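You operate a simulated robot arm through the tools that you are given. There is no shell and no other tool. Be economical: measure what you need, move in short steps, check, and stop when the job is done.

You run a simulated two-armed robot. Do the job below in one go: nothing can be reset, and whatever is moved stays where it is left.

Task
Run the evac pump till its milky oil clears.
Fine: ballast knob open for it; evac valve closed before the switch goes on; afterwards knob closed and pump off; touch nothing else. Where these are worked on the way, their far stop is far enough and under half their travel is too little: ballast knob.

The check looks at the end state, three seconds after you hand in, the way a careful person would. Anything else that was tipped, shoved, dropped, spilled or broken makes it a failure.

Robot
Two 7-joint arms with fingered hands on one trunk, on a base that drives. Base frame: it is fixed to the floor where the robot stands at the start and does not move with it; the origin is under the middle of the robot, x ahead of it, y to its left, z up. Readings come in mm, degrees, newtons and seconds.
The left shoulder is at the start at [30, 120, 1038], the right one opposite. With the tool pointing down near the work surface each hand reaches from about 100 to 600 mm from the robot's upright axis, wherever it stands, measured 20 degrees to its own side. Places, roughly: ballast knob [1000, 0, 1100]; blue nut [0, -900, 900]; blue wheel [900, -300, 1000]; cradle lever [600, 200, 1100]; evac pump [900, 0, 1000]; evac switch [900, 100, 1100]; evac valve [800, 0, 1000]; green nut [0, -900, 900]; green wheel [700, 400, 1100]; grey nut [-100, -1000, 900]; grey wheel [800, 200, 1100]; high wheel [500, -700, 1000]; line inlet valve [500, -900, 1000]; line outlet valve [100, -1000, 1000]; low wheel [200, -800, 1000]; oil valve [600, -600, 1000]. Payload 4 kg a hand.
The tool frame of a hand sits at the grasp point between the pads (the TCP): z along the fingers, y along the line on which they close. The tips reach 19 mm beyond it. The gripper opens to 120 mm. The gripper's body begins 53 mm behind the TCP. The gripper is a hand of 3 fingers: y runs from the thumb to the fingers, the wrist lies at [0, 0, -219] in the tool frame, and closing takes about 1.5 s.
Orientation is that of the tool frame in the base frame, as a unit quaternion [x, y, z, w]. With the fingers straight down and closing along the base's y, the tool's x points along the base's -x, its y along +y and its z along -z.

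Tools
- The arms move only by the tool arm_command. It takes "left_series", "right_series" or both (then of equal length, played together; a hand with none holds still); each is a list of rows, each a list of 7 numbers: the shift along the tool's x, y, z in units of 100 mm (1.0 is 100 mm), then the turn, a rotation vector about the tool's x, y, z in units of 90 degrees (1.0 is 90 degrees), then the gripper command, from -1 (shut) to 1 (fully open), values between in proportion. In form: [[tx, ty, tz, wx, wy, wz, grip], ...]. A call has 1 to 12 rows; each row is the pose to reach, as a shift and turn from the pose commanded when the call began, along the tool's axes at that moment. A call with a number of a shift or a turn outside -1 to 1 is refused whole. Each row takes 0.2 s and may step no farther than 50 mm and 8.6 degrees from the row before; otherwise, or with a gripper value out of range, the whole call is refused. A pose out of reach is approached as far as the arm can. The call stops where the force on the tool passes 50 N (or 10 N more than at its start, if that is more) or the arm is blocked; 0.2 s more then pass. Each finger travels about 72 mm/s and halts on what it meets, pressing with about 22 N; the grip force reading is that of the motor and also rises with nothing between the fingers. The clock runs only during rows and for 0.2 s after the last one: add rows that repeat a pose to give the fingers time. It gives the time, the measured TCP pose, the force on the tool (base axes), the opening and the grip force at its end, in the units of the frame above (readings bear some noise), with the torque about the TCP (base axes, N m) and any sound that the robot's microphone picked up.
- Cameras (640 x 400 px; columns grow to the right, rows downward): "scene" is now at [71.6, 4, 1601.4]; the picture's right is [-0.03, -1.00, 0.00], its down [-0.62, 0.02, -0.79] and it looks along [0.79, -0.02, -0.62] (base axes); focal length 296 px, centre (320, 200). "left" rides on the left gripper at [-66, -4, -79] in its tool frame; the picture's right is [0.05, -1.00, 0.00], its down [0.76, 0.04, -0.64] and it looks along [0.64, 0.03, 0.77] (tool axes); focal length 251 px, centre (320, 200). "right" rides on the right gripper at [66, -4, -79] in its tool frame; the picture's right is [0.05, 1.00, 0.00], its down [-0.76, 0.04, -0.64] and it looks along [-0.64, 0.04, 0.77] (tool axes); focal length 251 px, centre (320, 200). There is no depth. A picture from a camera that has moved, and an enlarged one, comes with that camera's place and axes in the base frame and with its lens. The place of the scene camera against the robot may be out by one fixed shift of up to 12 mm in any direction.
- camera(camera): a new picture of that camera. The clock stands still meanwhile.
- slide_trunk(by): slides the trunk up (or, below 0, down) by that many mm; the arms and the scene camera ride with it, the base frame stays. It gives what a move gives, with no picture.
- drive_base(legs): drives the robot by 1 to 6 legs, each [ahead, turn to the left] in mm and degrees, along the robot's own axes; the way and the turn of a leg run together, so that a leg with both is an arc; at most 1500 mm and 180 degrees a leg. The arms and the cameras ride along, it lands a little off, and it stops where it bumps. It gives what a move gives.
- grasp_type(shape, hand): the hand has 3 fingers and takes this shape, open, in about a second: jaw (thumb against the fingers, like two jaws); tri (thumb and two fingers); tip (a fingertip pinch); poke (one finger out to press); point (the index stretched); flat (the hand flat); cup (the hand cupped); fist (a fist). The gripper value then closes the fingers along that shape, each until it touches; the sizes above hold for jaw. It gives what a move gives, with no picture.
- pan_tilt(pan, tilt): turns the head with the scene camera to pan (to the left, within 120 degrees either way) and tilt (down, from -29 to 69), counted from straight ahead of the robot. It gives what a move gives.
- inspect(camera, box): a new picture of the part [left, top, right, bottom] of that camera's present view, enlarged. The clock stands still meanwhile.
- job_done(): hands the job in; it is judged then, once.

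Work in short steps. Places have to be worked out from the pictures, the camera data and where the tool is seen: move nearer, look again, correct. Check each grasp and each placing, and mend what went wrong. You have 120 turns and 92 pictures in all, those below and enlarged ones among them. Open the grippers and draw the arms clear of the work before you hand the job in, unless the task says otherwise; then end with one line.

The tools are called after "Emit:" by a JSON object that holds its "api" and its "payload". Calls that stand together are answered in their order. arm_command: Moves the arms, as the interface text tells. Its arguments: {"type":"object","properties":{"left_series":{"type":"array","items":{"type":"array","items":{"type":"number"}}},"right_series":{"type":"array","items":{"type":"array","items":{"type":"number"}}}},"required":[]} The other tools are called the same way: slide_trunk (by) slides the trunk up or down; grasp_type (shape, hand) gives the hand a shape; drive_base (legs) drives the base; pan_tilt (pan, tilt) turns the head that bears the scene camera; camera (camera) takes a picture; inspect (camera, box) takes an enlarged picture of a part of a camera's view; job_done () hands the job in.

At the start:

```text
time_s: 0.0
left_eef_pos: [479.9, 94.6, 1400.4]
left_ee_rot: [-0.002, 1.0, 0.001, 0.0]
left_contact_force: [-0.4, -0.2, 0.4]
left_torque: [0.02, 0.0, 0.0]
left_opening: 119.8
left_finger_force: 0.1
left_shape: jaw
right_eef_pos: [476.1, -135.0, 1336.6]
right_ee_rot: [-0.001, 1.0, 0.0, 0.0]
right_contact_force: [-0.4, 0.3, 0.6]
right_torque: [-0.04, 0.0, -0.03]
right_opening: 120.0
right_finger_force: 0.1
right_shape: jaw
trunk travel left (down, up): [-250.0, 290.0]
robot x, y, heading: [0.9, -2.7, -0.0]
head pan, tilt: [-1.4, 38.2]
```

scene: 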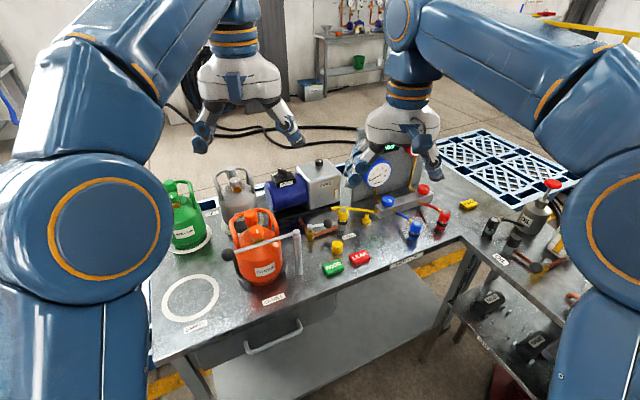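
right: 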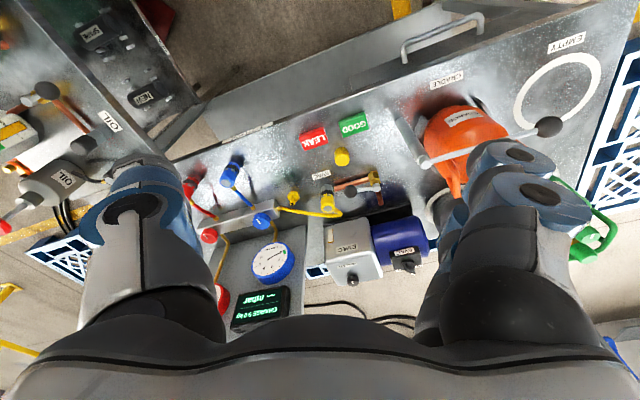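
left: 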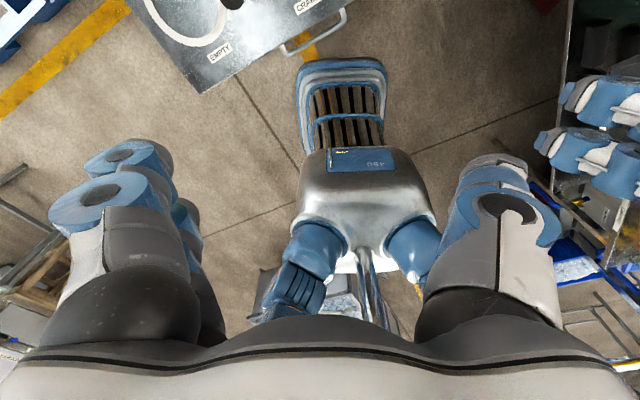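

The pump (blue body with grey box) sits around column 260-340, row 160-210 in the scene view. I look closer at it from the scene and right cameras.

Emit:
{"api": "inspect", "payload": {"camera": "scene", "box": [240, 140, 400, 240]}}

Emit:
{"api": "inspect", "payload": {"camera": "right", "box": [270, 150, 450, 290]}}

```text
4.00 times, centred on (320, 190) of scene
camera zoom: at [71.6, 4.0, 1601.4], right [-0.03, -1.0, 0.0], down [-0.62, 0.02, -0.79], along [0.79, -0.02, -0.62], focal length 1183 px, centre (320, 240)
```

zoom: 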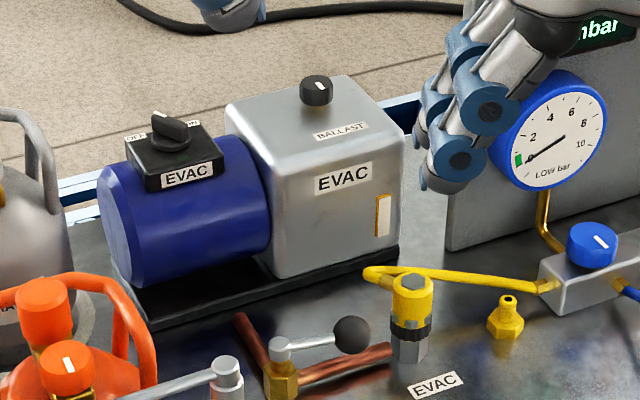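

```text
2.86 times, centred on (360, 220) of right
camera zoom: at [410.3, -139.1, 1414.7], right [-0.06, 1.0, 0.0], down [0.76, 0.04, 0.64], along [0.64, 0.04, -0.77], focal length 718 px, centre (206, 143)
```

zoom: 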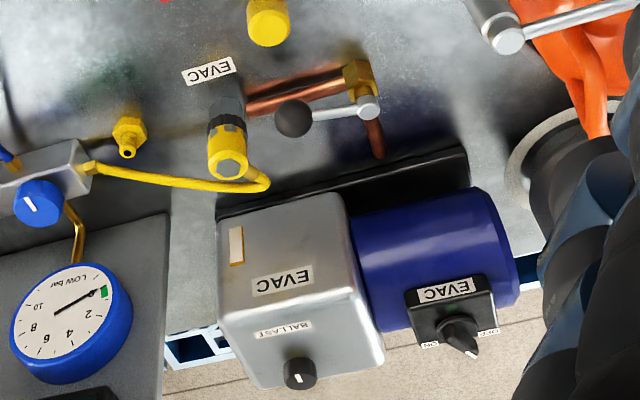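

I need the valve's pipe run, the switch labels and the oil sight glass in more detail.

Emit:
{"api": "inspect", "payload": {"camera": "scene", "box": [290, 200, 370, 250]}}

Emit:
{"api": "inspect", "payload": {"camera": "scene", "box": [262, 150, 342, 200]}}

Emit:
{"api": "inspect", "payload": {"camera": "right", "box": [320, 150, 400, 200]}}

Emit:
{"api": "inspect", "payload": {"camera": "right", "box": [330, 230, 426, 290]}}

```text
8.00 times, centred on (330, 225) of scene
camera zoom: at [71.6, 4.0, 1601.4], right [-0.03, -1.0, 0.0], down [-0.62, 0.02, -0.79], along [0.79, -0.02, -0.62], focal length 2367 px, centre (240, 0)
```

zoom: 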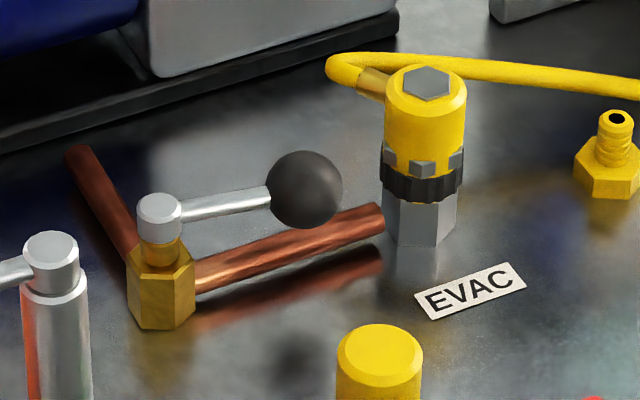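

```text
8.00 times, centred on (302, 175) of scene
camera zoom: at [71.6, 4.0, 1601.4], right [-0.03, -1.0, 0.0], down [-0.62, 0.02, -0.79], along [0.79, -0.02, -0.62], focal length 2367 px, centre (464, 400)
```

zoom: 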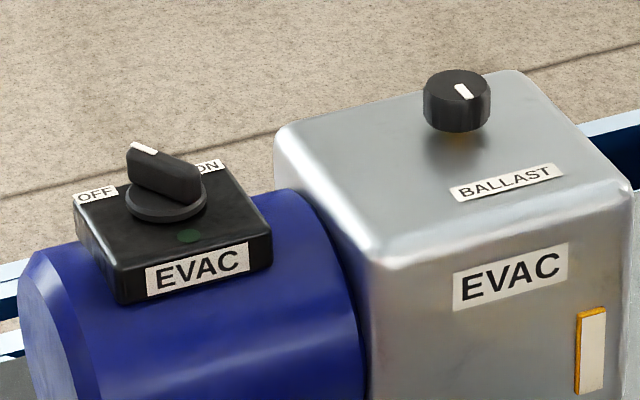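

```text
8.00 times, centred on (360, 175) of right
camera zoom: at [410.3, -139.1, 1414.7], right [-0.06, 1.0, 0.0], down [0.76, 0.04, 0.64], along [0.64, 0.04, -0.77], focal length 2012 px, centre (0, 400)
```

zoom: 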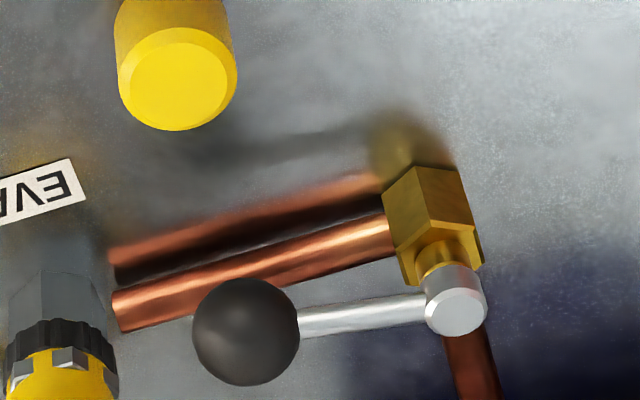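

```text
6.67 times, centred on (378, 260) of right
camera zoom: at [410.3, -139.1, 1414.7], right [-0.06, 1.0, 0.0], down [0.76, 0.04, 0.64], along [0.64, 0.04, -0.77], focal length 1676 px, centre (-67, -200)
```

zoom: 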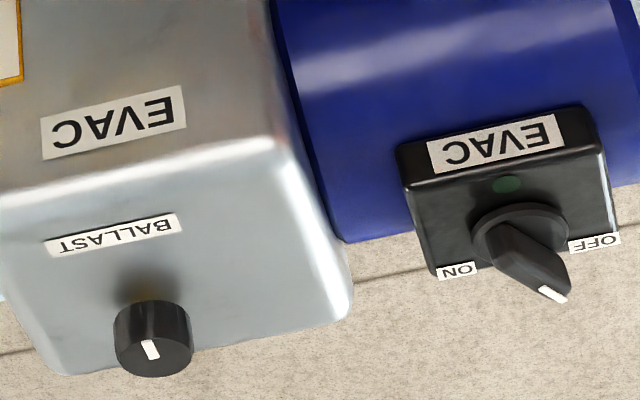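

The evac valve has an L-shaped pipe run, so its open/closed convention is unclear. I look at the oil valve and the other line valves for comparison.

Emit:
{"api": "inspect", "payload": {"camera": "scene", "box": [470, 170, 598, 290]}}

Emit:
{"api": "inspect", "payload": {"camera": "right", "box": [0, 60, 128, 240]}}

Emit:
{"api": "pan_tilt", "payload": {"pan": -70, "tilt": 40}}

Emit:
{"api": "camera", "payload": {"camera": "scene"}}

```text
3.33 times, centred on (534, 230) of scene
camera zoom: at [71.6, 4.0, 1601.4], right [-0.03, -1.0, 0.0], down [-0.62, 0.02, -0.79], along [0.79, -0.02, -0.62], focal length 986 px, centre (-393, 100)
```

zoom: 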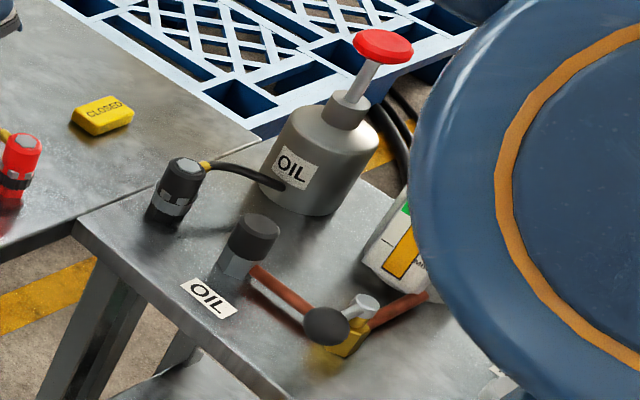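

```text
2.22 times, centred on (64, 150) of right
camera zoom: at [410.3, -139.1, 1414.7], right [-0.06, 1.0, 0.0], down [0.76, 0.04, 0.64], along [0.64, 0.04, -0.77], focal length 559 px, centre (889, 311)
```

zoom: 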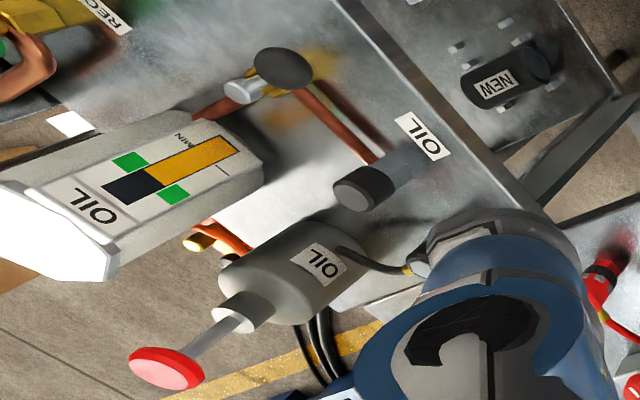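

```text
time_s: 1.4
left_eef_pos: [480.0, 94.1, 1400.9]
left_ee_rot: [-0.002, 1.0, 0.0, 0.0]
left_contact_force: [-0.7, -0.6, 1.0]
left_torque: [-0.02, 0.02, -0.02]
left_opening: 120.2
left_finger_force: 0.1
left_shape: jaw
right_eef_pos: [477.4, -135.2, 1337.0]
right_ee_rot: [-0.002, 1.0, 0.001, 0.0]
right_contact_force: [-0.1, 0.1, 0.1]
right_torque: [0.03, 0.01, 0.03]
right_opening: 120.0
right_finger_force: 0.1
right_shape: jaw
trunk travel left (down, up): [-250.0, 290.0]
robot x, y, heading: [0.4, 0.4, -0.2]
head pan, tilt: [-70.0, 40.0]
```

```text
80 pictures are left
camera scene: at [14.6, -73.7, 1598.6], right [-0.94, -0.34, 0.0], down [-0.22, 0.6, -0.77], along [0.26, -0.72, -0.64], focal length 296 px, centre (320, 200)
```

scene: 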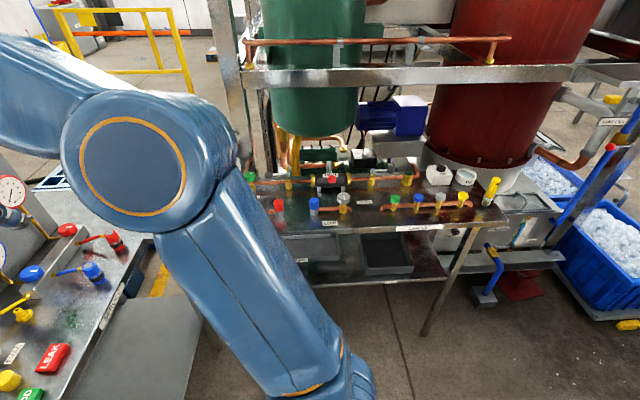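

The oil valve's lever crosses its straight pipe (presumably shut). I zoom in on the line valves to confirm the convention.

Emit:
{"api": "inspect", "payload": {"camera": "scene", "box": [240, 130, 500, 290]}}

Emit:
{"api": "pan_tilt", "payload": {"pan": 0, "tilt": 38}}

```text
2.46 times, centred on (370, 210) of scene
camera zoom: at [14.6, -73.7, 1598.6], right [-0.94, -0.34, 0.0], down [-0.22, 0.6, -0.77], along [0.26, -0.72, -0.64], focal length 728 px, centre (197, 175)
```

zoom: 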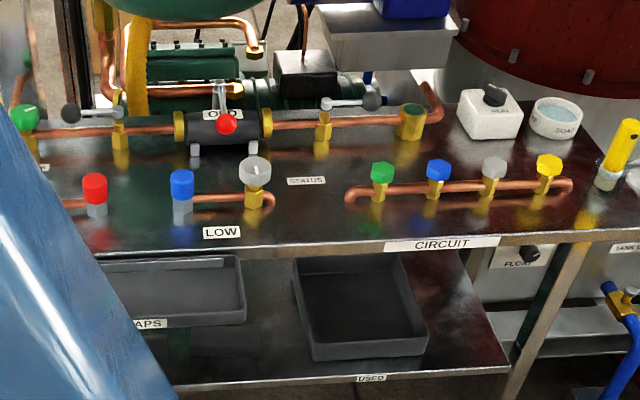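

```text
time_s: 2.8
left_eef_pos: [480.8, 94.0, 1401.0]
left_ee_rot: [-0.002, 1.0, 0.0, 0.0]
left_contact_force: [-0.2, -0.9, 0.2]
left_torque: [-0.02, -0.01, 0.03]
left_opening: 120.0
left_finger_force: 0.2
left_shape: jaw
right_eef_pos: [476.4, -135.5, 1336.1]
right_ee_rot: [-0.002, 1.0, 0.0, 0.0]
right_contact_force: [0.8, 0.6, -0.2]
right_torque: [0.03, 0.0, -0.02]
right_opening: 119.8
right_finger_force: 0.1
right_shape: jaw
trunk travel left (down, up): [-250.0, 290.0]
robot x, y, heading: [0.0, -4.0, 0.1]
head pan, tilt: [0.0, 38.0]
```

Levers on the line valves lie along their pipes (open), and the idle oil valve crosses its pipe (shut). The evac lever lies along its port pipe, so it is probably open. I must get nearer, so I look down first to see how far the base can drive.

Emit:
{"api": "pan_tilt", "payload": {"pan": 0, "tilt": 69}}

Emit:
{"api": "camera", "payload": {"camera": "scene"}}

```text
time_s: 3.8
left_eef_pos: [479.6, 94.3, 1398.8]
left_ee_rot: [-0.002, 1.0, 0.0, 0.0]
left_contact_force: [0.8, 1.1, -0.1]
left_torque: [0.03, -0.02, -0.02]
left_opening: 119.9
left_finger_force: 0.1
left_shape: jaw
right_eef_pos: [475.8, -135.2, 1336.2]
right_ee_rot: [-0.002, 1.0, 0.0, 0.0]
right_contact_force: [0.1, 0.6, -0.1]
right_torque: [-0.02, 0.01, -0.01]
right_opening: 120.1
right_finger_force: 0.0
right_shape: jaw
trunk travel left (down, up): [-250.0, 290.0]
robot x, y, heading: [-0.5, 3.1, 0.0]
head pan, tilt: [0.0, 68.8]
```

```text
78 pictures are left
camera scene: at [41.4, 6.2, 1562.5], right [0.0, -1.0, 0.0], down [-0.93, 0.0, -0.36], along [0.36, 0.0, -0.93], focal length 296 px, centre (320, 200)
```

scene: 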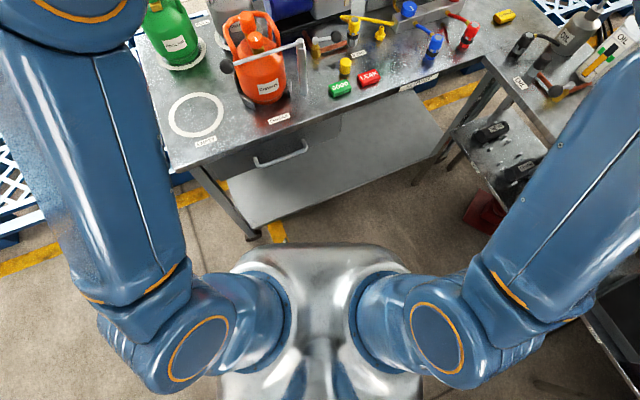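

The bench front edge runs from about (378, 332) to (760, -469), so the bench faces heading about 25°. I move to a stance squared to it and opposite the pump, keeping about 420 mm off the edge.

Emit:
{"api": "drive_base", "payload": {"legs": [[0, -54], [368, 0], [0, 79.5]]}}

Emit:
{"api": "camera", "payload": {"camera": "scene"}}

```text
time_s: 5.3
left_eef_pos: [481.7, -59.6, 1400.5]
left_ee_rot: [0.161, 0.987, -0.001, 0.0]
left_contact_force: [-0.7, -1.2, -0.5]
left_torque: [0.09, -0.06, -0.03]
left_opening: 120.0
left_finger_force: 0.0
left_shape: jaw
right_eef_pos: [407.0, -273.1, 1336.4]
right_ee_rot: [0.154, 0.988, 0.002, 0.0]
right_contact_force: [-0.9, -1.6, 0.4]
right_torque: [0.03, -0.02, 0.04]
right_opening: 120.1
right_finger_force: 0.0
right_shape: jaw
trunk travel left (down, up): [-250.0, 290.0]
robot x, y, heading: [1.4, 21.5, -17.4]
head pan, tilt: [0.0, 68.8]
stopped in leg 1: the robot was blocked; the commanded pose is now the measured one
```

```text
77 pictures are left
camera scene: at [41.5, 15.6, 1562.5], right [-0.3, -0.95, 0.0], down [-0.89, 0.28, -0.36], along [0.35, -0.11, -0.93], focal length 296 px, centre (320, 200)
```

scene: 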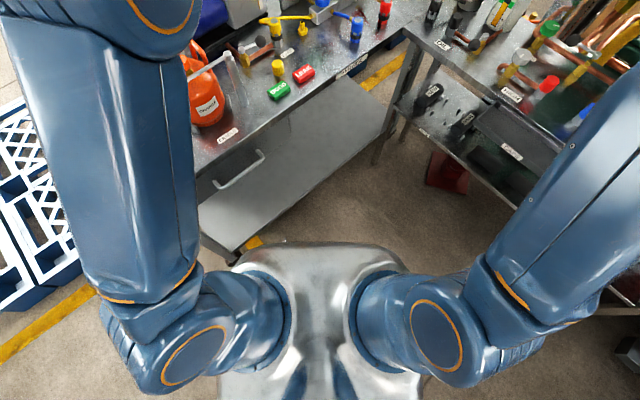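

The turn was blocked at -17°, probably the left front base corner against the bench leg or shelf. I check what's behind before backing off.

Emit:
{"api": "pan_tilt", "payload": {"pan": 120, "tilt": 60}}

Emit:
{"api": "camera", "payload": {"camera": "scene"}}

Emit:
{"api": "pan_tilt", "payload": {"pan": -120, "tilt": 60}}

Emit:
{"api": "camera", "payload": {"camera": "scene"}}

Emit:
{"api": "camera", "payload": {"camera": "left"}}

```text
time_s: 7.3
left_eef_pos: [484.9, -56.5, 1399.9]
left_ee_rot: [0.16, 0.987, -0.003, -0.001]
left_contact_force: [0.7, -0.6, -0.8]
left_torque: [0.02, -0.02, -0.01]
left_opening: 120.0
left_finger_force: 0.0
left_shape: jaw
right_eef_pos: [409.8, -271.1, 1335.7]
right_ee_rot: [0.155, 0.988, -0.001, 0.0]
right_contact_force: [0.1, -0.5, -0.4]
right_torque: [0.0, 0.04, 0.01]
right_opening: 119.9
right_finger_force: 0.1
right_shape: jaw
trunk travel left (down, up): [-250.0, 290.0]
robot x, y, heading: [0.3, 21.1, -17.4]
head pan, tilt: [120.0, 60.0]
```

```text
76 pictures are left
camera scene: at [-23.7, 99.9, 1571.9], right [0.98, 0.22, 0.0], down [0.19, -0.85, -0.5], along [-0.11, 0.49, -0.87], focal length 296 px, centre (320, 200)
```

scene: 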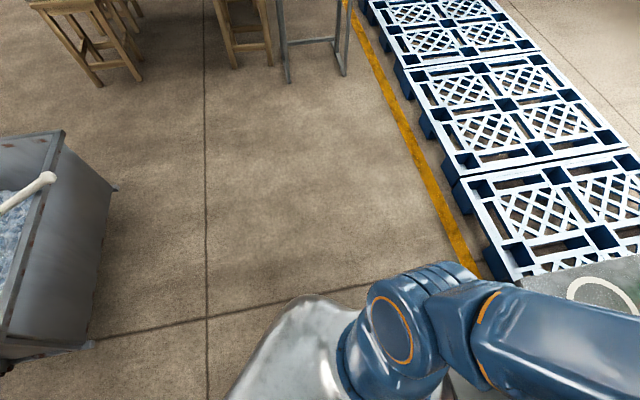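

```text
time_s: 10.7
left_eef_pos: [484.7, -56.4, 1400.4]
left_ee_rot: [0.16, 0.987, -0.002, 0.0]
left_contact_force: [0.8, 0.0, 0.4]
left_torque: [-0.03, 0.0, 0.02]
left_opening: 119.9
left_finger_force: 0.0
left_shape: jaw
right_eef_pos: [410.6, -271.0, 1336.5]
right_ee_rot: [0.155, 0.988, 0.0, -0.001]
right_contact_force: [0.4, 0.5, -0.3]
right_torque: [-0.02, 0.0, 0.03]
right_opening: 120.1
right_finger_force: 0.1
right_shape: jaw
trunk travel left (down, up): [-250.0, 290.0]
robot x, y, heading: [2.8, 24.2, -17.5]
head pan, tilt: [-120.0, 60.0]
```

```text
75 pictures are left
camera scene: at [-58.4, -10.3, 1571.9], right [-0.68, 0.74, 0.0], down [0.64, 0.59, -0.5], along [-0.37, -0.34, -0.87], focal length 296 px, centre (320, 200)
```

scene: 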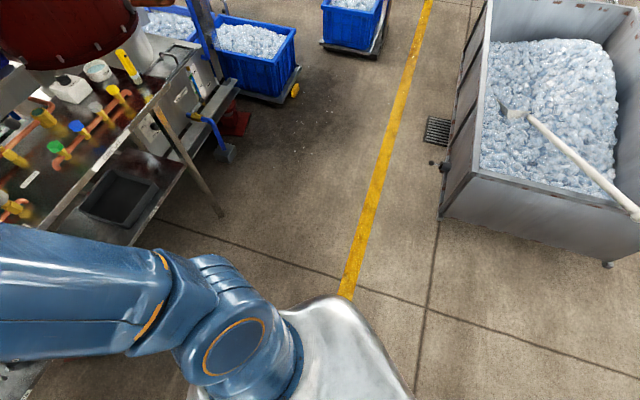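

```text
74 pictures are left
camera left: at [547.8, -79.0, 1477.2], right [-0.37, -0.93, 0.01], down [-0.71, 0.28, 0.64], along [-0.6, 0.23, -0.77], focal length 251 px, centre (320, 200)
```

left: 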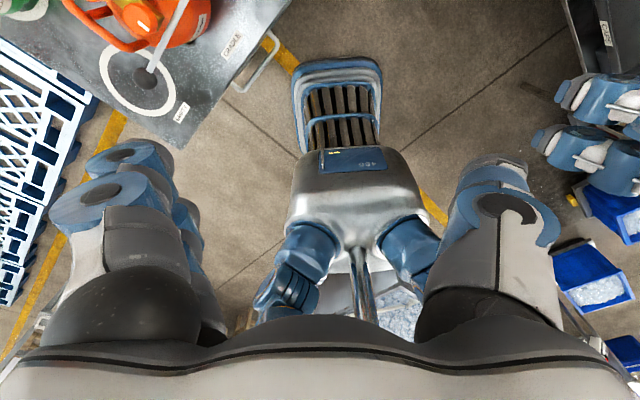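

Behind is clear for several hundred mm. I back up 200 mm, turn right, drive along the bench and turn to face it.

Emit:
{"api": "drive_base", "payload": {"legs": [[-200, 0], [0, -27.7], [548, 0], [0, 70.5]]}}

Emit:
{"api": "pan_tilt", "payload": {"pan": 0, "tilt": 50}}

Emit:
{"api": "camera", "payload": {"camera": "scene"}}

Emit:
{"api": "camera", "payload": {"camera": "left"}}

```text
time_s: 13.9
left_eef_pos: [202.2, -214.1, 1404.0]
left_ee_rot: [0.392, 0.92, -0.009, 0.012]
left_contact_force: [0.5, 0.0, -0.4]
left_torque: [0.02, -0.01, 0.02]
left_opening: 120.1
left_finger_force: 0.0
left_shape: jaw
right_eef_pos: [38.9, -368.5, 1334.6]
right_ee_rot: [0.386, 0.923, 0.003, 0.0]
right_contact_force: [-0.7, -0.1, 0.4]
right_torque: [0.02, -0.06, -0.01]
right_opening: 119.8
right_finger_force: 0.1
right_shape: jaw
trunk travel left (down, up): [-250.0, 290.0]
robot x, y, heading: [-157.2, 107.1, -45.6]
head pan, tilt: [-120.0, 60.0]
stopped in leg 3: the robot was blocked; the commanded pose is now the measured one
```

```text
time_s: 15.9
left_eef_pos: [203.7, -210.0, 1405.0]
left_ee_rot: [0.392, 0.92, -0.01, 0.012]
left_contact_force: [0.3, -0.3, -0.4]
left_torque: [-0.02, -0.03, -0.02]
left_opening: 120.0
left_finger_force: 0.1
left_shape: jaw
right_eef_pos: [39.7, -366.8, 1335.2]
right_ee_rot: [0.385, 0.923, 0.001, -0.001]
right_contact_force: [0.8, -0.4, 0.0]
right_torque: [-0.02, -0.01, 0.03]
right_opening: 120.0
right_finger_force: 0.1
right_shape: jaw
trunk travel left (down, up): [-250.0, 290.0]
robot x, y, heading: [-161.5, 110.3, -45.7]
head pan, tilt: [0.0, 50.0]
```

```text
73 pictures are left
camera scene: at [-113.6, 70.9, 1584.4], right [-0.71, -0.7, 0.0], down [-0.54, 0.55, -0.64], along [0.45, -0.46, -0.77], focal length 296 px, centre (320, 200)
```

scene: 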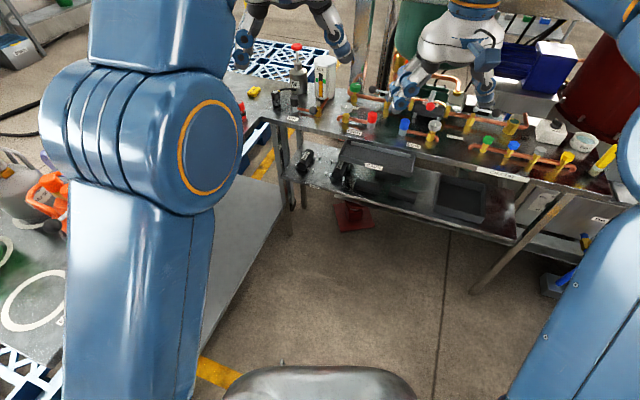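

```text
72 pictures are left
camera left: at [246.7, -257.9, 1483.8], right [-0.76, -0.65, 0.01], down [-0.51, 0.6, 0.62], along [-0.41, 0.47, -0.78], focal length 251 px, centre (320, 200)
```

left: 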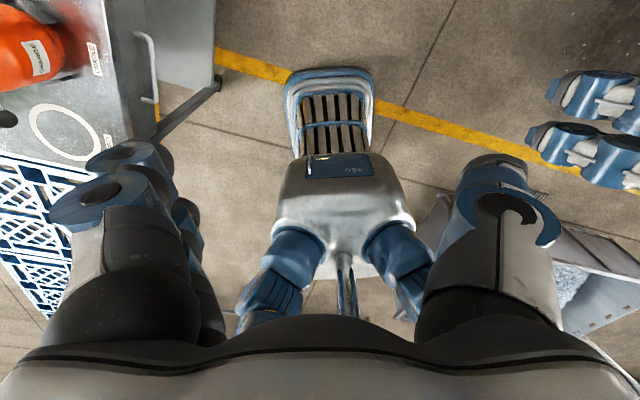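

The left arm's pose is slightly disturbed, so its elbow may have touched something. I look to the left to see what it's next to.

Emit:
{"api": "pan_tilt", "payload": {"pan": 60, "tilt": 50}}

Emit:
{"api": "camera", "payload": {"camera": "scene"}}

Emit:
{"api": "inspect", "payload": {"camera": "left", "box": [0, 0, 260, 200]}}

Emit:
{"api": "camera", "payload": {"camera": "right"}}

```text
time_s: 17.2
left_eef_pos: [202.8, -210.7, 1405.6]
left_ee_rot: [0.391, 0.92, -0.01, 0.012]
left_contact_force: [-0.2, 0.0, 0.6]
left_torque: [0.01, 0.01, -0.01]
left_opening: 120.0
left_finger_force: 0.1
left_shape: jaw
right_eef_pos: [39.9, -367.4, 1336.2]
right_ee_rot: [0.385, 0.923, 0.001, -0.001]
right_contact_force: [0.4, -1.6, 0.4]
right_torque: [-0.03, -0.02, 0.01]
right_opening: 120.2
right_finger_force: 0.1
right_shape: jaw
trunk travel left (down, up): [-250.0, 290.0]
robot x, y, heading: [-158.7, 105.6, -45.8]
head pan, tilt: [60.0, 50.0]
```

```text
71 pictures are left
camera scene: at [-92.8, 145.0, 1584.5], right [0.25, -0.97, 0.0], down [-0.74, -0.19, -0.64], along [0.62, 0.16, -0.77], focal length 296 px, centre (320, 200)
```

scene: 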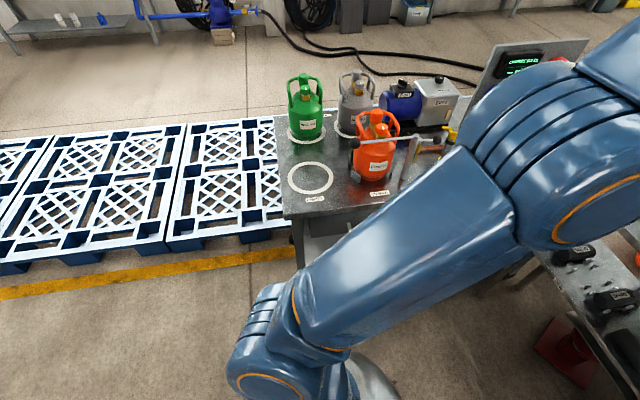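

```text
2.00 times, centred on (130, 100) of left
camera zoom: at [246.8, -257.9, 1483.8], right [-0.76, -0.65, 0.01], down [-0.51, 0.6, 0.62], along [-0.41, 0.47, -0.78], focal length 503 px, centre (700, 400)
```

zoom: 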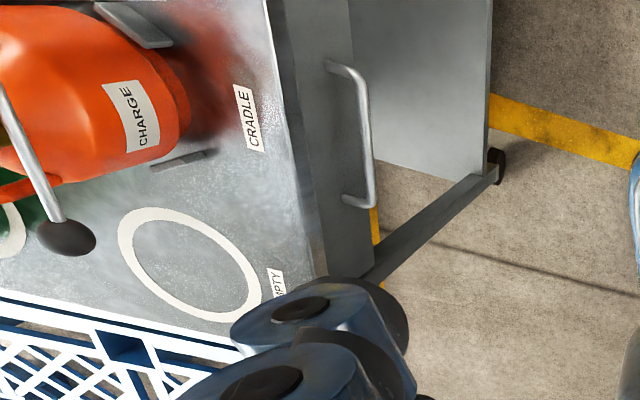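

```text
69 pictures are left
camera right: at [-8.9, -323.6, 1414.2], right [0.67, 0.74, 0.0], down [0.57, -0.52, 0.64], along [0.48, -0.43, -0.77], focal length 251 px, centre (320, 200)
```

right: 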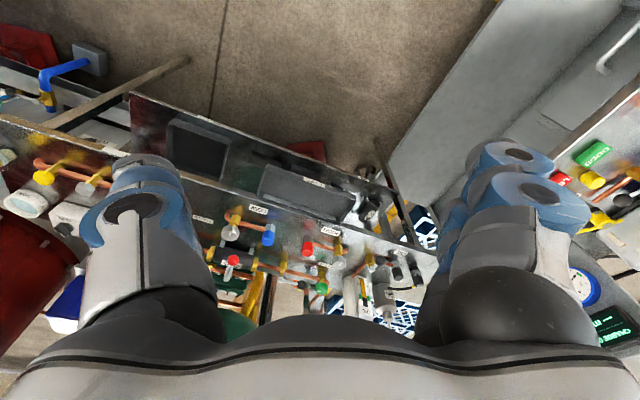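

All bottles are still standing. Nothing visible touches the elbow, so I look at the space around the elbow and the floor ahead of the base.

Emit:
{"api": "pan_tilt", "payload": {"pan": 15, "tilt": 15}}

Emit:
{"api": "camera", "payload": {"camera": "scene"}}

Emit:
{"api": "pan_tilt", "payload": {"pan": 0, "tilt": 69}}

Emit:
{"api": "camera", "payload": {"camera": "scene"}}

```text
time_s: 18.4
left_eef_pos: [203.0, -211.8, 1404.2]
left_ee_rot: [0.391, 0.92, -0.011, 0.011]
left_contact_force: [-0.7, -0.9, 0.5]
left_torque: [-0.01, 0.02, -0.01]
left_opening: 120.0
left_finger_force: 0.1
left_shape: jaw
right_eef_pos: [40.7, -367.3, 1335.2]
right_ee_rot: [0.384, 0.923, 0.001, 0.0]
right_contact_force: [-0.5, 0.1, -0.3]
right_torque: [-0.01, 0.01, -0.01]
right_opening: 120.0
right_finger_force: 0.1
right_shape: jaw
trunk travel left (down, up): [-250.0, 290.0]
robot x, y, heading: [-156.2, 102.2, -45.6]
head pan, tilt: [15.0, 15.0]
```

```text
68 pictures are left
camera scene: at [-86.9, 78.5, 1638.1], right [-0.51, -0.86, 0.0], down [-0.22, 0.13, -0.97], along [0.83, -0.49, -0.26], focal length 296 px, centre (320, 200)
```

scene: 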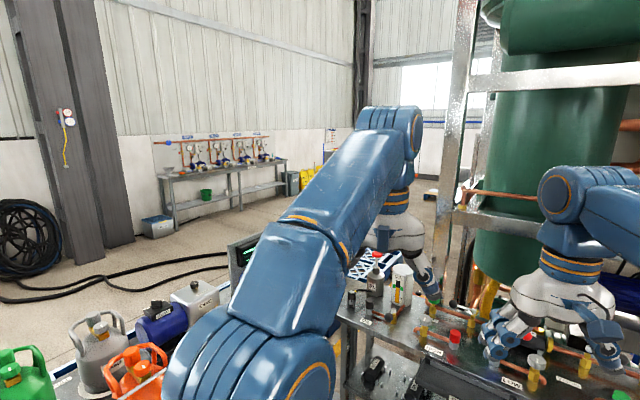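

```text
time_s: 19.6
left_eef_pos: [203.2, -211.5, 1405.0]
left_ee_rot: [0.392, 0.92, -0.011, 0.011]
left_contact_force: [0.0, -0.9, 1.2]
left_torque: [0.0, 0.02, 0.0]
left_opening: 120.2
left_finger_force: 0.1
left_shape: jaw
right_eef_pos: [39.7, -367.7, 1335.5]
right_ee_rot: [0.385, 0.923, 0.001, -0.001]
right_contact_force: [0.2, 0.4, 0.5]
right_torque: [0.0, -0.01, -0.01]
right_opening: 119.9
right_finger_force: 0.1
right_shape: jaw
trunk travel left (down, up): [-250.0, 290.0]
robot x, y, heading: [-159.2, 106.0, -45.4]
head pan, tilt: [0.0, 68.8]
```

```text
67 pictures are left
camera scene: at [-128.2, 86.0, 1562.5], right [-0.71, -0.7, 0.0], down [-0.65, 0.67, -0.36], along [0.25, -0.26, -0.93], focal length 296 px, centre (320, 200)
```

scene: 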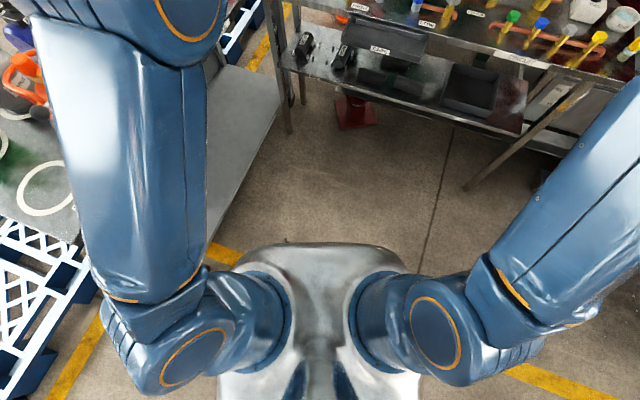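

The view shows nothing in contact. I test with a short forward leg to see whether it's really blocked here.

Emit:
{"api": "drive_base", "payload": {"legs": [[60, 0]]}}

```text
time_s: 20.6
left_eef_pos: [246.9, -256.3, 1403.1]
left_ee_rot: [0.391, 0.92, -0.009, 0.011]
left_contact_force: [0.3, -1.1, -0.4]
left_torque: [0.03, 0.05, -0.02]
left_opening: 119.7
left_finger_force: 0.1
left_shape: jaw
right_eef_pos: [84.3, -412.2, 1334.6]
right_ee_rot: [0.384, 0.923, 0.002, -0.001]
right_contact_force: [0.7, 0.0, -0.3]
right_torque: [0.05, 0.02, -0.04]
right_opening: 119.9
right_finger_force: 0.0
right_shape: jaw
trunk travel left (down, up): [-250.0, 290.0]
robot x, y, heading: [-116.1, 61.9, -45.6]
head pan, tilt: [0.0, 68.8]
```

It drove freely. I continue along the bench in portions.

Emit:
{"api": "drive_base", "payload": {"legs": [[250, 0]]}}

Emit:
{"api": "camera", "payload": {"camera": "scene"}}

```text
time_s: 22.4
left_eef_pos: [421.4, -438.2, 1404.5]
left_ee_rot: [0.394, 0.919, -0.008, 0.012]
left_contact_force: [-0.7, 0.1, -0.2]
left_torque: [0.0, 0.03, 0.01]
left_opening: 119.9
left_finger_force: 0.0
left_shape: jaw
right_eef_pos: [256.6, -594.3, 1335.7]
right_ee_rot: [0.388, 0.922, 0.001, -0.002]
right_contact_force: [0.8, 0.2, 0.0]
right_torque: [0.03, -0.01, -0.02]
right_opening: 120.4
right_finger_force: 0.1
right_shape: jaw
trunk travel left (down, up): [-250.0, 290.0]
robot x, y, heading: [63.9, -120.2, -46.1]
head pan, tilt: [0.0, 68.8]
```

```text
66 pictures are left
camera scene: at [92.2, -139.0, 1562.5], right [-0.72, -0.69, 0.0], down [-0.65, 0.67, -0.36], along [0.25, -0.26, -0.93], focal length 296 px, centre (320, 200)
```

scene: 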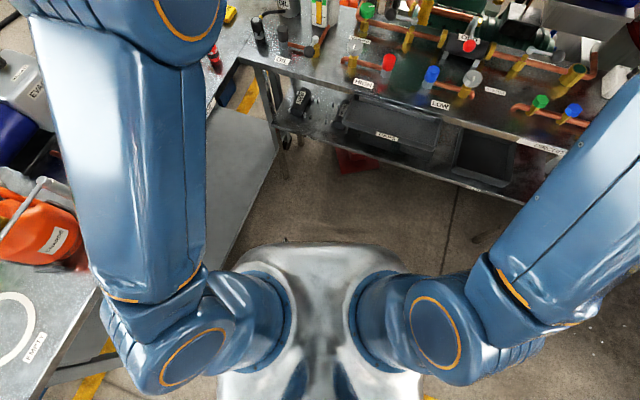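

The line bench edge is about 400 mm to my right at the planned place, so I stop a bit earlier: 130 mm more, then turn left to face the bench.

Emit:
{"api": "drive_base", "payload": {"legs": [[130, 0], [0, 35]]}}

Emit:
{"api": "drive_base", "payload": {"legs": [[0, 36]]}}

Emit:
{"api": "camera", "payload": {"camera": "scene"}}

```text
time_s: 25.9
left_eef_pos: [633.1, -255.9, 1404.0]
left_ee_rot: [0.092, 0.996, -0.007, 0.014]
left_contact_force: [-0.1, 0.2, -0.3]
left_torque: [-0.04, 0.0, 0.01]
left_opening: 119.9
left_finger_force: 0.1
left_shape: jaw
right_eef_pos: [590.6, -478.3, 1336.0]
right_ee_rot: [0.085, 0.996, 0.001, -0.001]
right_contact_force: [-0.5, 0.7, -1.2]
right_torque: [-0.05, -0.01, -0.01]
right_opening: 119.9
right_finger_force: 0.0
right_shape: jaw
trunk travel left (down, up): [-250.0, 290.0]
robot x, y, heading: [144.8, -258.9, -10.2]
head pan, tilt: [0.0, 68.8]
stopped in leg 2: the robot was blocked; the commanded pose is now the measured one
```

```text
time_s: 28.0
left_eef_pos: [538.1, 30.7, 1404.4]
left_ee_rot: [-0.224, 0.974, -0.001, 0.015]
left_contact_force: [0.3, 0.1, -0.6]
left_torque: [-0.03, 0.02, -0.03]
left_opening: 120.1
left_finger_force: 0.0
left_shape: jaw
right_eef_pos: [637.4, -173.2, 1335.2]
right_ee_rot: [-0.229, 0.973, 0.0, -0.001]
right_contact_force: [-0.5, -0.2, 0.0]
right_torque: [0.0, 0.01, 0.04]
right_opening: 120.1
right_finger_force: 0.1
right_shape: jaw
trunk travel left (down, up): [-250.0, 290.0]
robot x, y, heading: [169.1, -303.3, 25.7]
head pan, tilt: [0.0, 68.8]
```

```text
65 pictures are left
camera scene: at [204.8, -278.6, 1562.5], right [0.43, -0.9, 0.0], down [-0.84, -0.4, -0.36], along [0.33, 0.16, -0.93], focal length 296 px, centre (320, 200)
```

scene: 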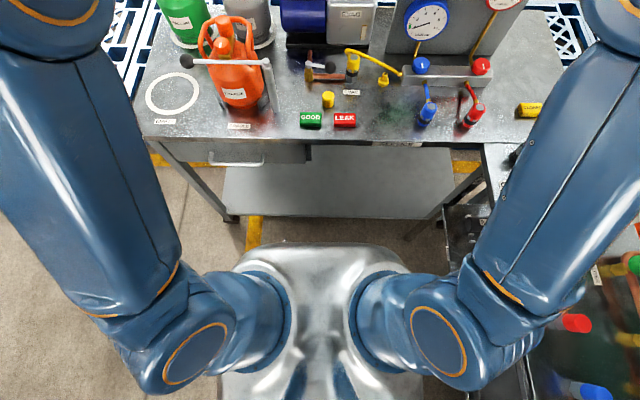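

Now square to the bench with the edge about 465 mm ahead and the pump dead ahead. I creep 130 mm forward.

Emit:
{"api": "drive_base", "payload": {"legs": [[130, 0]]}}

Emit:
{"api": "camera", "payload": {"camera": "right"}}

Emit:
{"api": "camera", "payload": {"camera": "left"}}

```text
time_s: 29.2
left_eef_pos: [658.5, 86.9, 1403.7]
left_ee_rot: [-0.225, 0.974, 0.0, 0.014]
left_contact_force: [0.0, -0.2, -0.8]
left_torque: [-0.02, 0.01, 0.05]
left_opening: 119.9
left_finger_force: 0.0
left_shape: jaw
right_eef_pos: [755.9, -116.4, 1335.6]
right_ee_rot: [-0.231, 0.973, 0.001, 0.0]
right_contact_force: [0.3, 0.6, 0.2]
right_torque: [0.02, 0.0, 0.01]
right_opening: 120.0
right_finger_force: 0.0
right_shape: jaw
trunk travel left (down, up): [-250.0, 290.0]
robot x, y, heading: [285.0, -245.9, 25.6]
head pan, tilt: [0.0, 68.8]
```

```text
64 pictures are left
camera right: at [699.0, -150.0, 1413.9], right [-0.5, 0.87, 0.0], down [0.67, 0.38, 0.64], along [0.56, 0.32, -0.77], focal length 251 px, centre (320, 200)
```

right: 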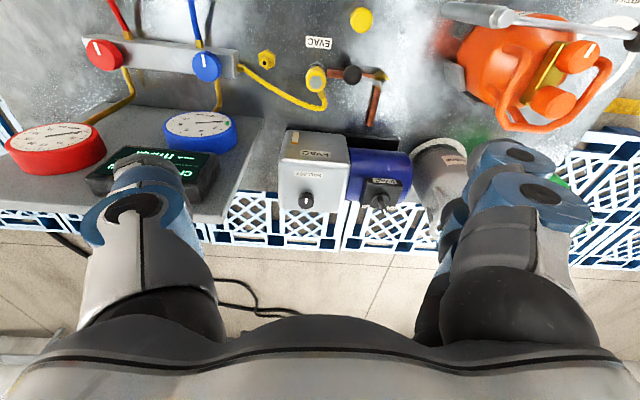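

```text
63 pictures are left
camera left: at [717.3, 113.7, 1483.0], right [0.39, -0.92, 0.01], down [-0.72, -0.3, 0.62], along [-0.57, -0.25, -0.78], focal length 251 px, centre (320, 200)
```

left: 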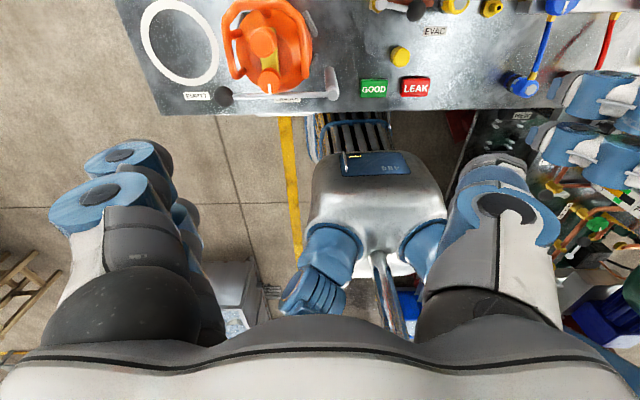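

The right camera now sees the pump, knob, switch and valve from above. I zoom in on the valve area, the oil glass, and the gauges' readings.

Emit:
{"api": "inspect", "payload": {"camera": "right", "box": [290, 25, 418, 145]}}

Emit:
{"api": "inspect", "payload": {"camera": "right", "box": [270, 120, 430, 220]}}

```text
3.33 times, centred on (354, 85) of right
camera zoom: at [699.0, -150.0, 1413.9], right [-0.5, 0.87, 0.0], down [0.67, 0.38, 0.64], along [0.56, 0.32, -0.77], focal length 838 px, centre (207, 583)
```

zoom: 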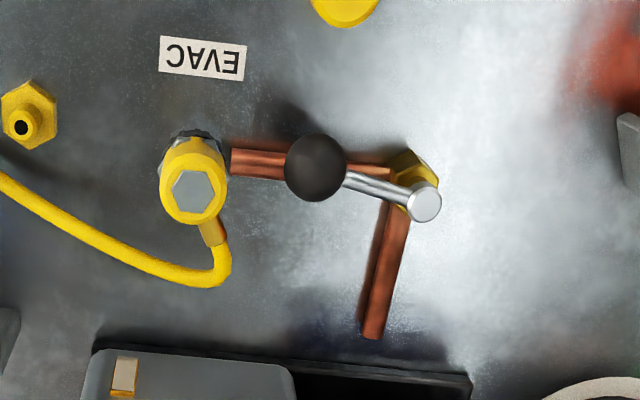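

```text
4.00 times, centred on (350, 170) of right
camera zoom: at [699.0, -150.0, 1413.9], right [-0.5, 0.87, 0.0], down [0.67, 0.38, 0.64], along [0.56, 0.32, -0.77], focal length 1006 px, centre (200, 320)
```

zoom: 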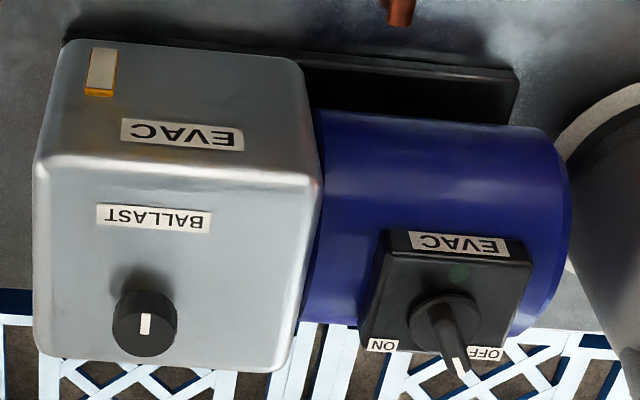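

The lever needs to swing forward (counter-clockwise seen from above) to cross the port pipe. A single-finger shape suits pushing, so I put the right hand in poke and look at it from the cameras.

Emit:
{"api": "grasp_type", "payload": {"hand": "right", "shape": "poke"}}

Emit:
{"api": "camera", "payload": {"camera": "right"}}

Emit:
{"api": "pan_tilt", "payload": {"pan": -5, "tilt": 40}}

Emit:
{"api": "camera", "payload": {"camera": "scene"}}

```text
time_s: 30.1
left_eef_pos: [655.9, 86.6, 1405.0]
left_ee_rot: [-0.224, 0.974, -0.001, 0.014]
left_contact_force: [-0.3, -0.2, 0.2]
left_torque: [0.0, 0.02, -0.01]
left_opening: 120.1
left_finger_force: 0.0
left_shape: jaw
right_eef_pos: [755.0, -116.0, 1336.5]
right_ee_rot: [-0.231, 0.973, 0.001, -0.001]
right_contact_force: [0.0, 0.7, 0.7]
right_torque: [0.02, 0.03, -0.01]
right_opening: 0.1
right_finger_force: 0.0
right_shape: poke
trunk travel left (down, up): [-250.0, 290.0]
robot x, y, heading: [284.0, -243.8, 25.4]
head pan, tilt: [0.0, 68.8]
```

```text
60 pictures are left
camera right: at [697.3, -150.0, 1414.5], right [-0.5, 0.87, 0.0], down [0.67, 0.38, 0.64], along [0.56, 0.32, -0.77], focal length 251 px, centre (320, 200)
```

right: 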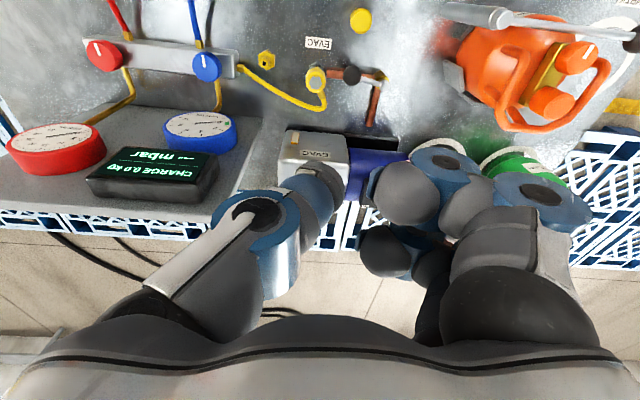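

```text
time_s: 31.1
left_eef_pos: [656.6, 87.9, 1404.1]
left_ee_rot: [-0.226, 0.974, -0.001, 0.015]
left_contact_force: [0.2, -0.8, 0.8]
left_torque: [-0.01, -0.01, -0.03]
left_opening: 120.1
left_finger_force: 0.1
left_shape: jaw
right_eef_pos: [755.3, -116.1, 1336.2]
right_ee_rot: [-0.231, 0.973, 0.002, -0.001]
right_contact_force: [-1.0, -0.2, -0.6]
right_torque: [-0.03, -0.03, -0.03]
right_opening: 0.2
right_finger_force: 0.0
right_shape: poke
trunk travel left (down, up): [-250.0, 290.0]
robot x, y, heading: [286.9, -246.6, 25.7]
head pan, tilt: [-5.0, 40.0]
```

```text
59 pictures are left
camera scene: at [352.0, -216.2, 1598.5], right [0.35, -0.94, 0.0], down [-0.6, -0.23, -0.77], along [0.72, 0.27, -0.64], focal length 296 px, centre (320, 200)
```

scene: 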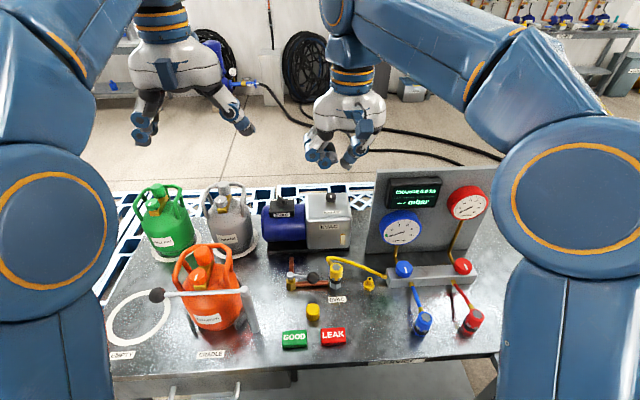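

I zoom in on the poke hand shape.

Emit:
{"api": "inspect", "payload": {"camera": "scene", "box": [280, 60, 420, 180]}}

```text
3.33 times, centred on (350, 120) of scene
camera zoom: at [352.0, -216.2, 1598.5], right [0.35, -0.94, 0.0], down [-0.6, -0.23, -0.77], along [0.72, 0.27, -0.64], focal length 986 px, centre (220, 467)
```

zoom: 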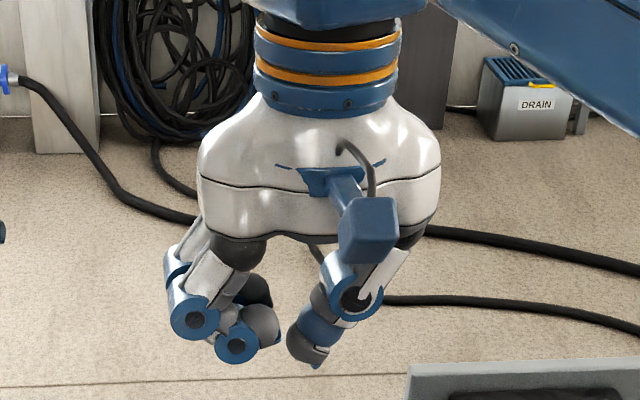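

Poke leaves the curled fingers nearly as low as the thumb tip. I try the point shape instead.

Emit:
{"api": "grasp_type", "payload": {"hand": "right", "shape": "point"}}

Emit:
{"api": "inspect", "payload": {"camera": "scene", "box": [280, 60, 420, 180]}}

Emit:
{"api": "camera", "payload": {"camera": "right"}}

```text
time_s: 32.0
left_eef_pos: [655.4, 88.4, 1403.9]
left_ee_rot: [-0.225, 0.974, -0.001, 0.015]
left_contact_force: [-0.3, 0.3, 0.0]
left_torque: [-0.02, -0.02, 0.02]
left_opening: 119.9
left_finger_force: 0.0
left_shape: jaw
right_eef_pos: [754.1, -115.6, 1335.6]
right_ee_rot: [-0.231, 0.973, 0.0, -0.001]
right_contact_force: [0.9, -0.6, -0.6]
right_torque: [0.02, 0.03, -0.05]
right_opening: 0.2
right_finger_force: 0.0
right_shape: point
trunk travel left (down, up): [-250.0, 290.0]
robot x, y, heading: [286.5, -240.5, 25.5]
head pan, tilt: [-5.0, 40.0]
```

```text
3.33 times, centred on (350, 120) of scene
camera zoom: at [352.2, -216.1, 1598.6], right [0.35, -0.94, 0.0], down [-0.6, -0.23, -0.77], along [0.72, 0.27, -0.64], focal length 986 px, centre (220, 467)
```

zoom: 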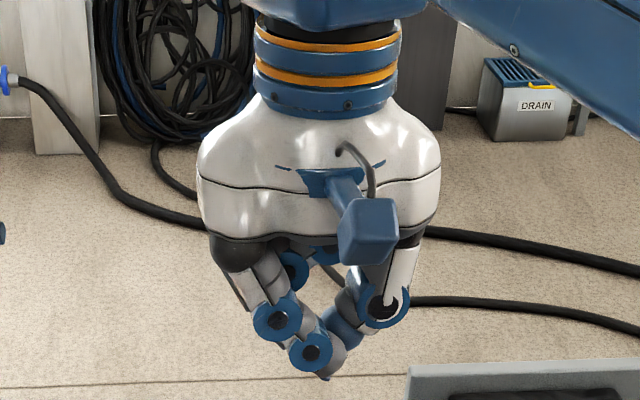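

```text
56 pictures are left
camera right: at [697.8, -149.8, 1414.3], right [-0.5, 0.87, 0.0], down [0.67, 0.38, 0.64], along [0.56, 0.32, -0.77], focal length 251 px, centre (320, 200)
```

right: 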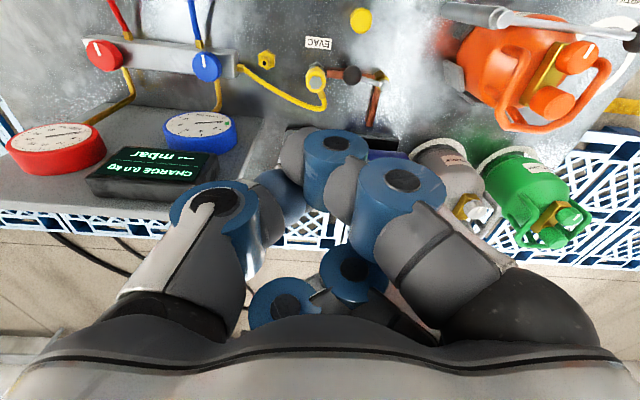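

The point shape gives a single low fingertip about on the TCP axis. I move the right hand toward a spot on the robot side of the lever, (730, -40), descending in steps.

Emit:
{"api": "arm_command", "payload": {"right_series": [[-0.06, 0.4, 0.25, 0, 0, 0, -1], [-0.12, 0.79, 0.5, 0, 0, 0, -1], [-0.12, 0.79, 1.0, 0, 0, 0, -1]]}}

Emit:
{"api": "arm_command", "payload": {"right_series": [[0, 0, 0.5, 0, 0, 0, -1], [0, 0, 1.0, 0, 0, 0, -1]]}}

Emit:
{"api": "arm_command", "payload": {"right_series": [[0, 0, 0.4, 0, 0, 0, -1], [0, 0, 0.7, 0, 0, 0, -1], [0, 0, 0.7, 0, 0, 0, -1]]}}

Emit:
{"api": "camera", "payload": {"camera": "right"}}

Emit:
{"api": "inspect", "payload": {"camera": "scene", "box": [240, 200, 400, 300]}}

```text
time_s: 32.8
left_eef_pos: [656.9, 86.1, 1404.3]
left_ee_rot: [-0.225, 0.974, -0.001, 0.014]
left_contact_force: [-0.3, 0.5, 0.5]
left_torque: [0.01, 0.01, 0.02]
left_opening: 119.9
left_finger_force: 0.0
left_shape: jaw
right_eef_pos: [730.2, -41.7, 1232.9]
right_ee_rot: [-0.231, 0.973, 0.001, -0.001]
right_contact_force: [-0.3, -0.5, -0.3]
right_torque: [0.06, 0.0, 0.01]
right_opening: 0.2
right_finger_force: 0.0
right_shape: point
trunk travel left (down, up): [-250.0, 290.0]
robot x, y, heading: [283.1, -245.0, 25.5]
head pan, tilt: [-5.0, 40.0]
```

```text
time_s: 33.4
left_eef_pos: [657.3, 87.9, 1405.2]
left_ee_rot: [-0.225, 0.974, -0.001, 0.014]
left_contact_force: [0.4, -0.5, -0.3]
left_torque: [-0.01, -0.01, 0.01]
left_opening: 119.9
left_finger_force: 0.0
left_shape: jaw
right_eef_pos: [731.1, -39.2, 1132.9]
right_ee_rot: [-0.231, 0.973, 0.0, 0.0]
right_contact_force: [0.7, 0.9, 0.5]
right_torque: [0.0, 0.01, 0.03]
right_opening: 0.0
right_finger_force: 0.0
right_shape: point
trunk travel left (down, up): [-250.0, 290.0]
robot x, y, heading: [284.3, -247.8, 25.4]
head pan, tilt: [-5.0, 40.0]
```

```text
time_s: 34.2
left_eef_pos: [655.2, 86.9, 1404.5]
left_ee_rot: [-0.225, 0.974, -0.001, 0.015]
left_contact_force: [-0.4, -0.5, 0.1]
left_torque: [0.01, 0.01, 0.01]
left_opening: 120.1
left_finger_force: 0.1
left_shape: jaw
right_eef_pos: [728.7, -39.0, 1064.5]
right_ee_rot: [-0.231, 0.973, 0.001, -0.001]
right_contact_force: [0.5, -0.5, -1.1]
right_torque: [-0.03, -0.04, 0.01]
right_opening: 0.1
right_finger_force: 0.2
right_shape: point
trunk travel left (down, up): [-250.0, 290.0]
robot x, y, heading: [281.3, -241.2, 25.3]
head pan, tilt: [-5.0, 40.0]
```

```text
55 pictures are left
camera right: at [671.3, -73.7, 1144.1], right [-0.5, 0.87, 0.0], down [0.67, 0.38, 0.64], along [0.56, 0.32, -0.77], focal length 251 px, centre (320, 200)
```

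right: 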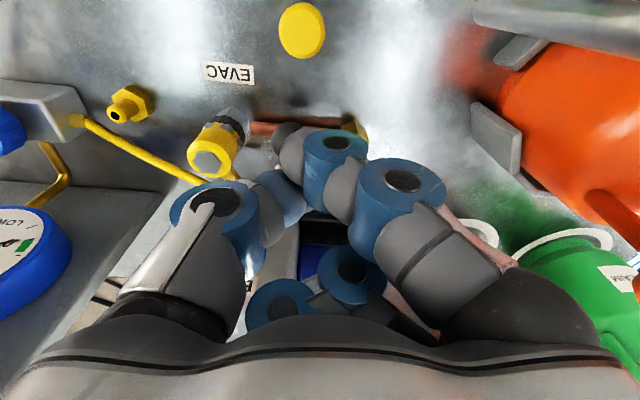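

```text
4.00 times, centred on (320, 250) of scene
camera zoom: at [352.0, -216.2, 1598.6], right [0.35, -0.94, 0.0], down [-0.6, -0.23, -0.77], along [0.72, 0.27, -0.64], focal length 1183 px, centre (320, 0)
```

zoom: 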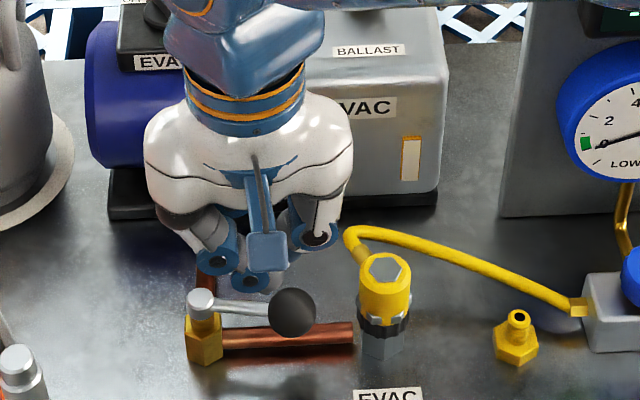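

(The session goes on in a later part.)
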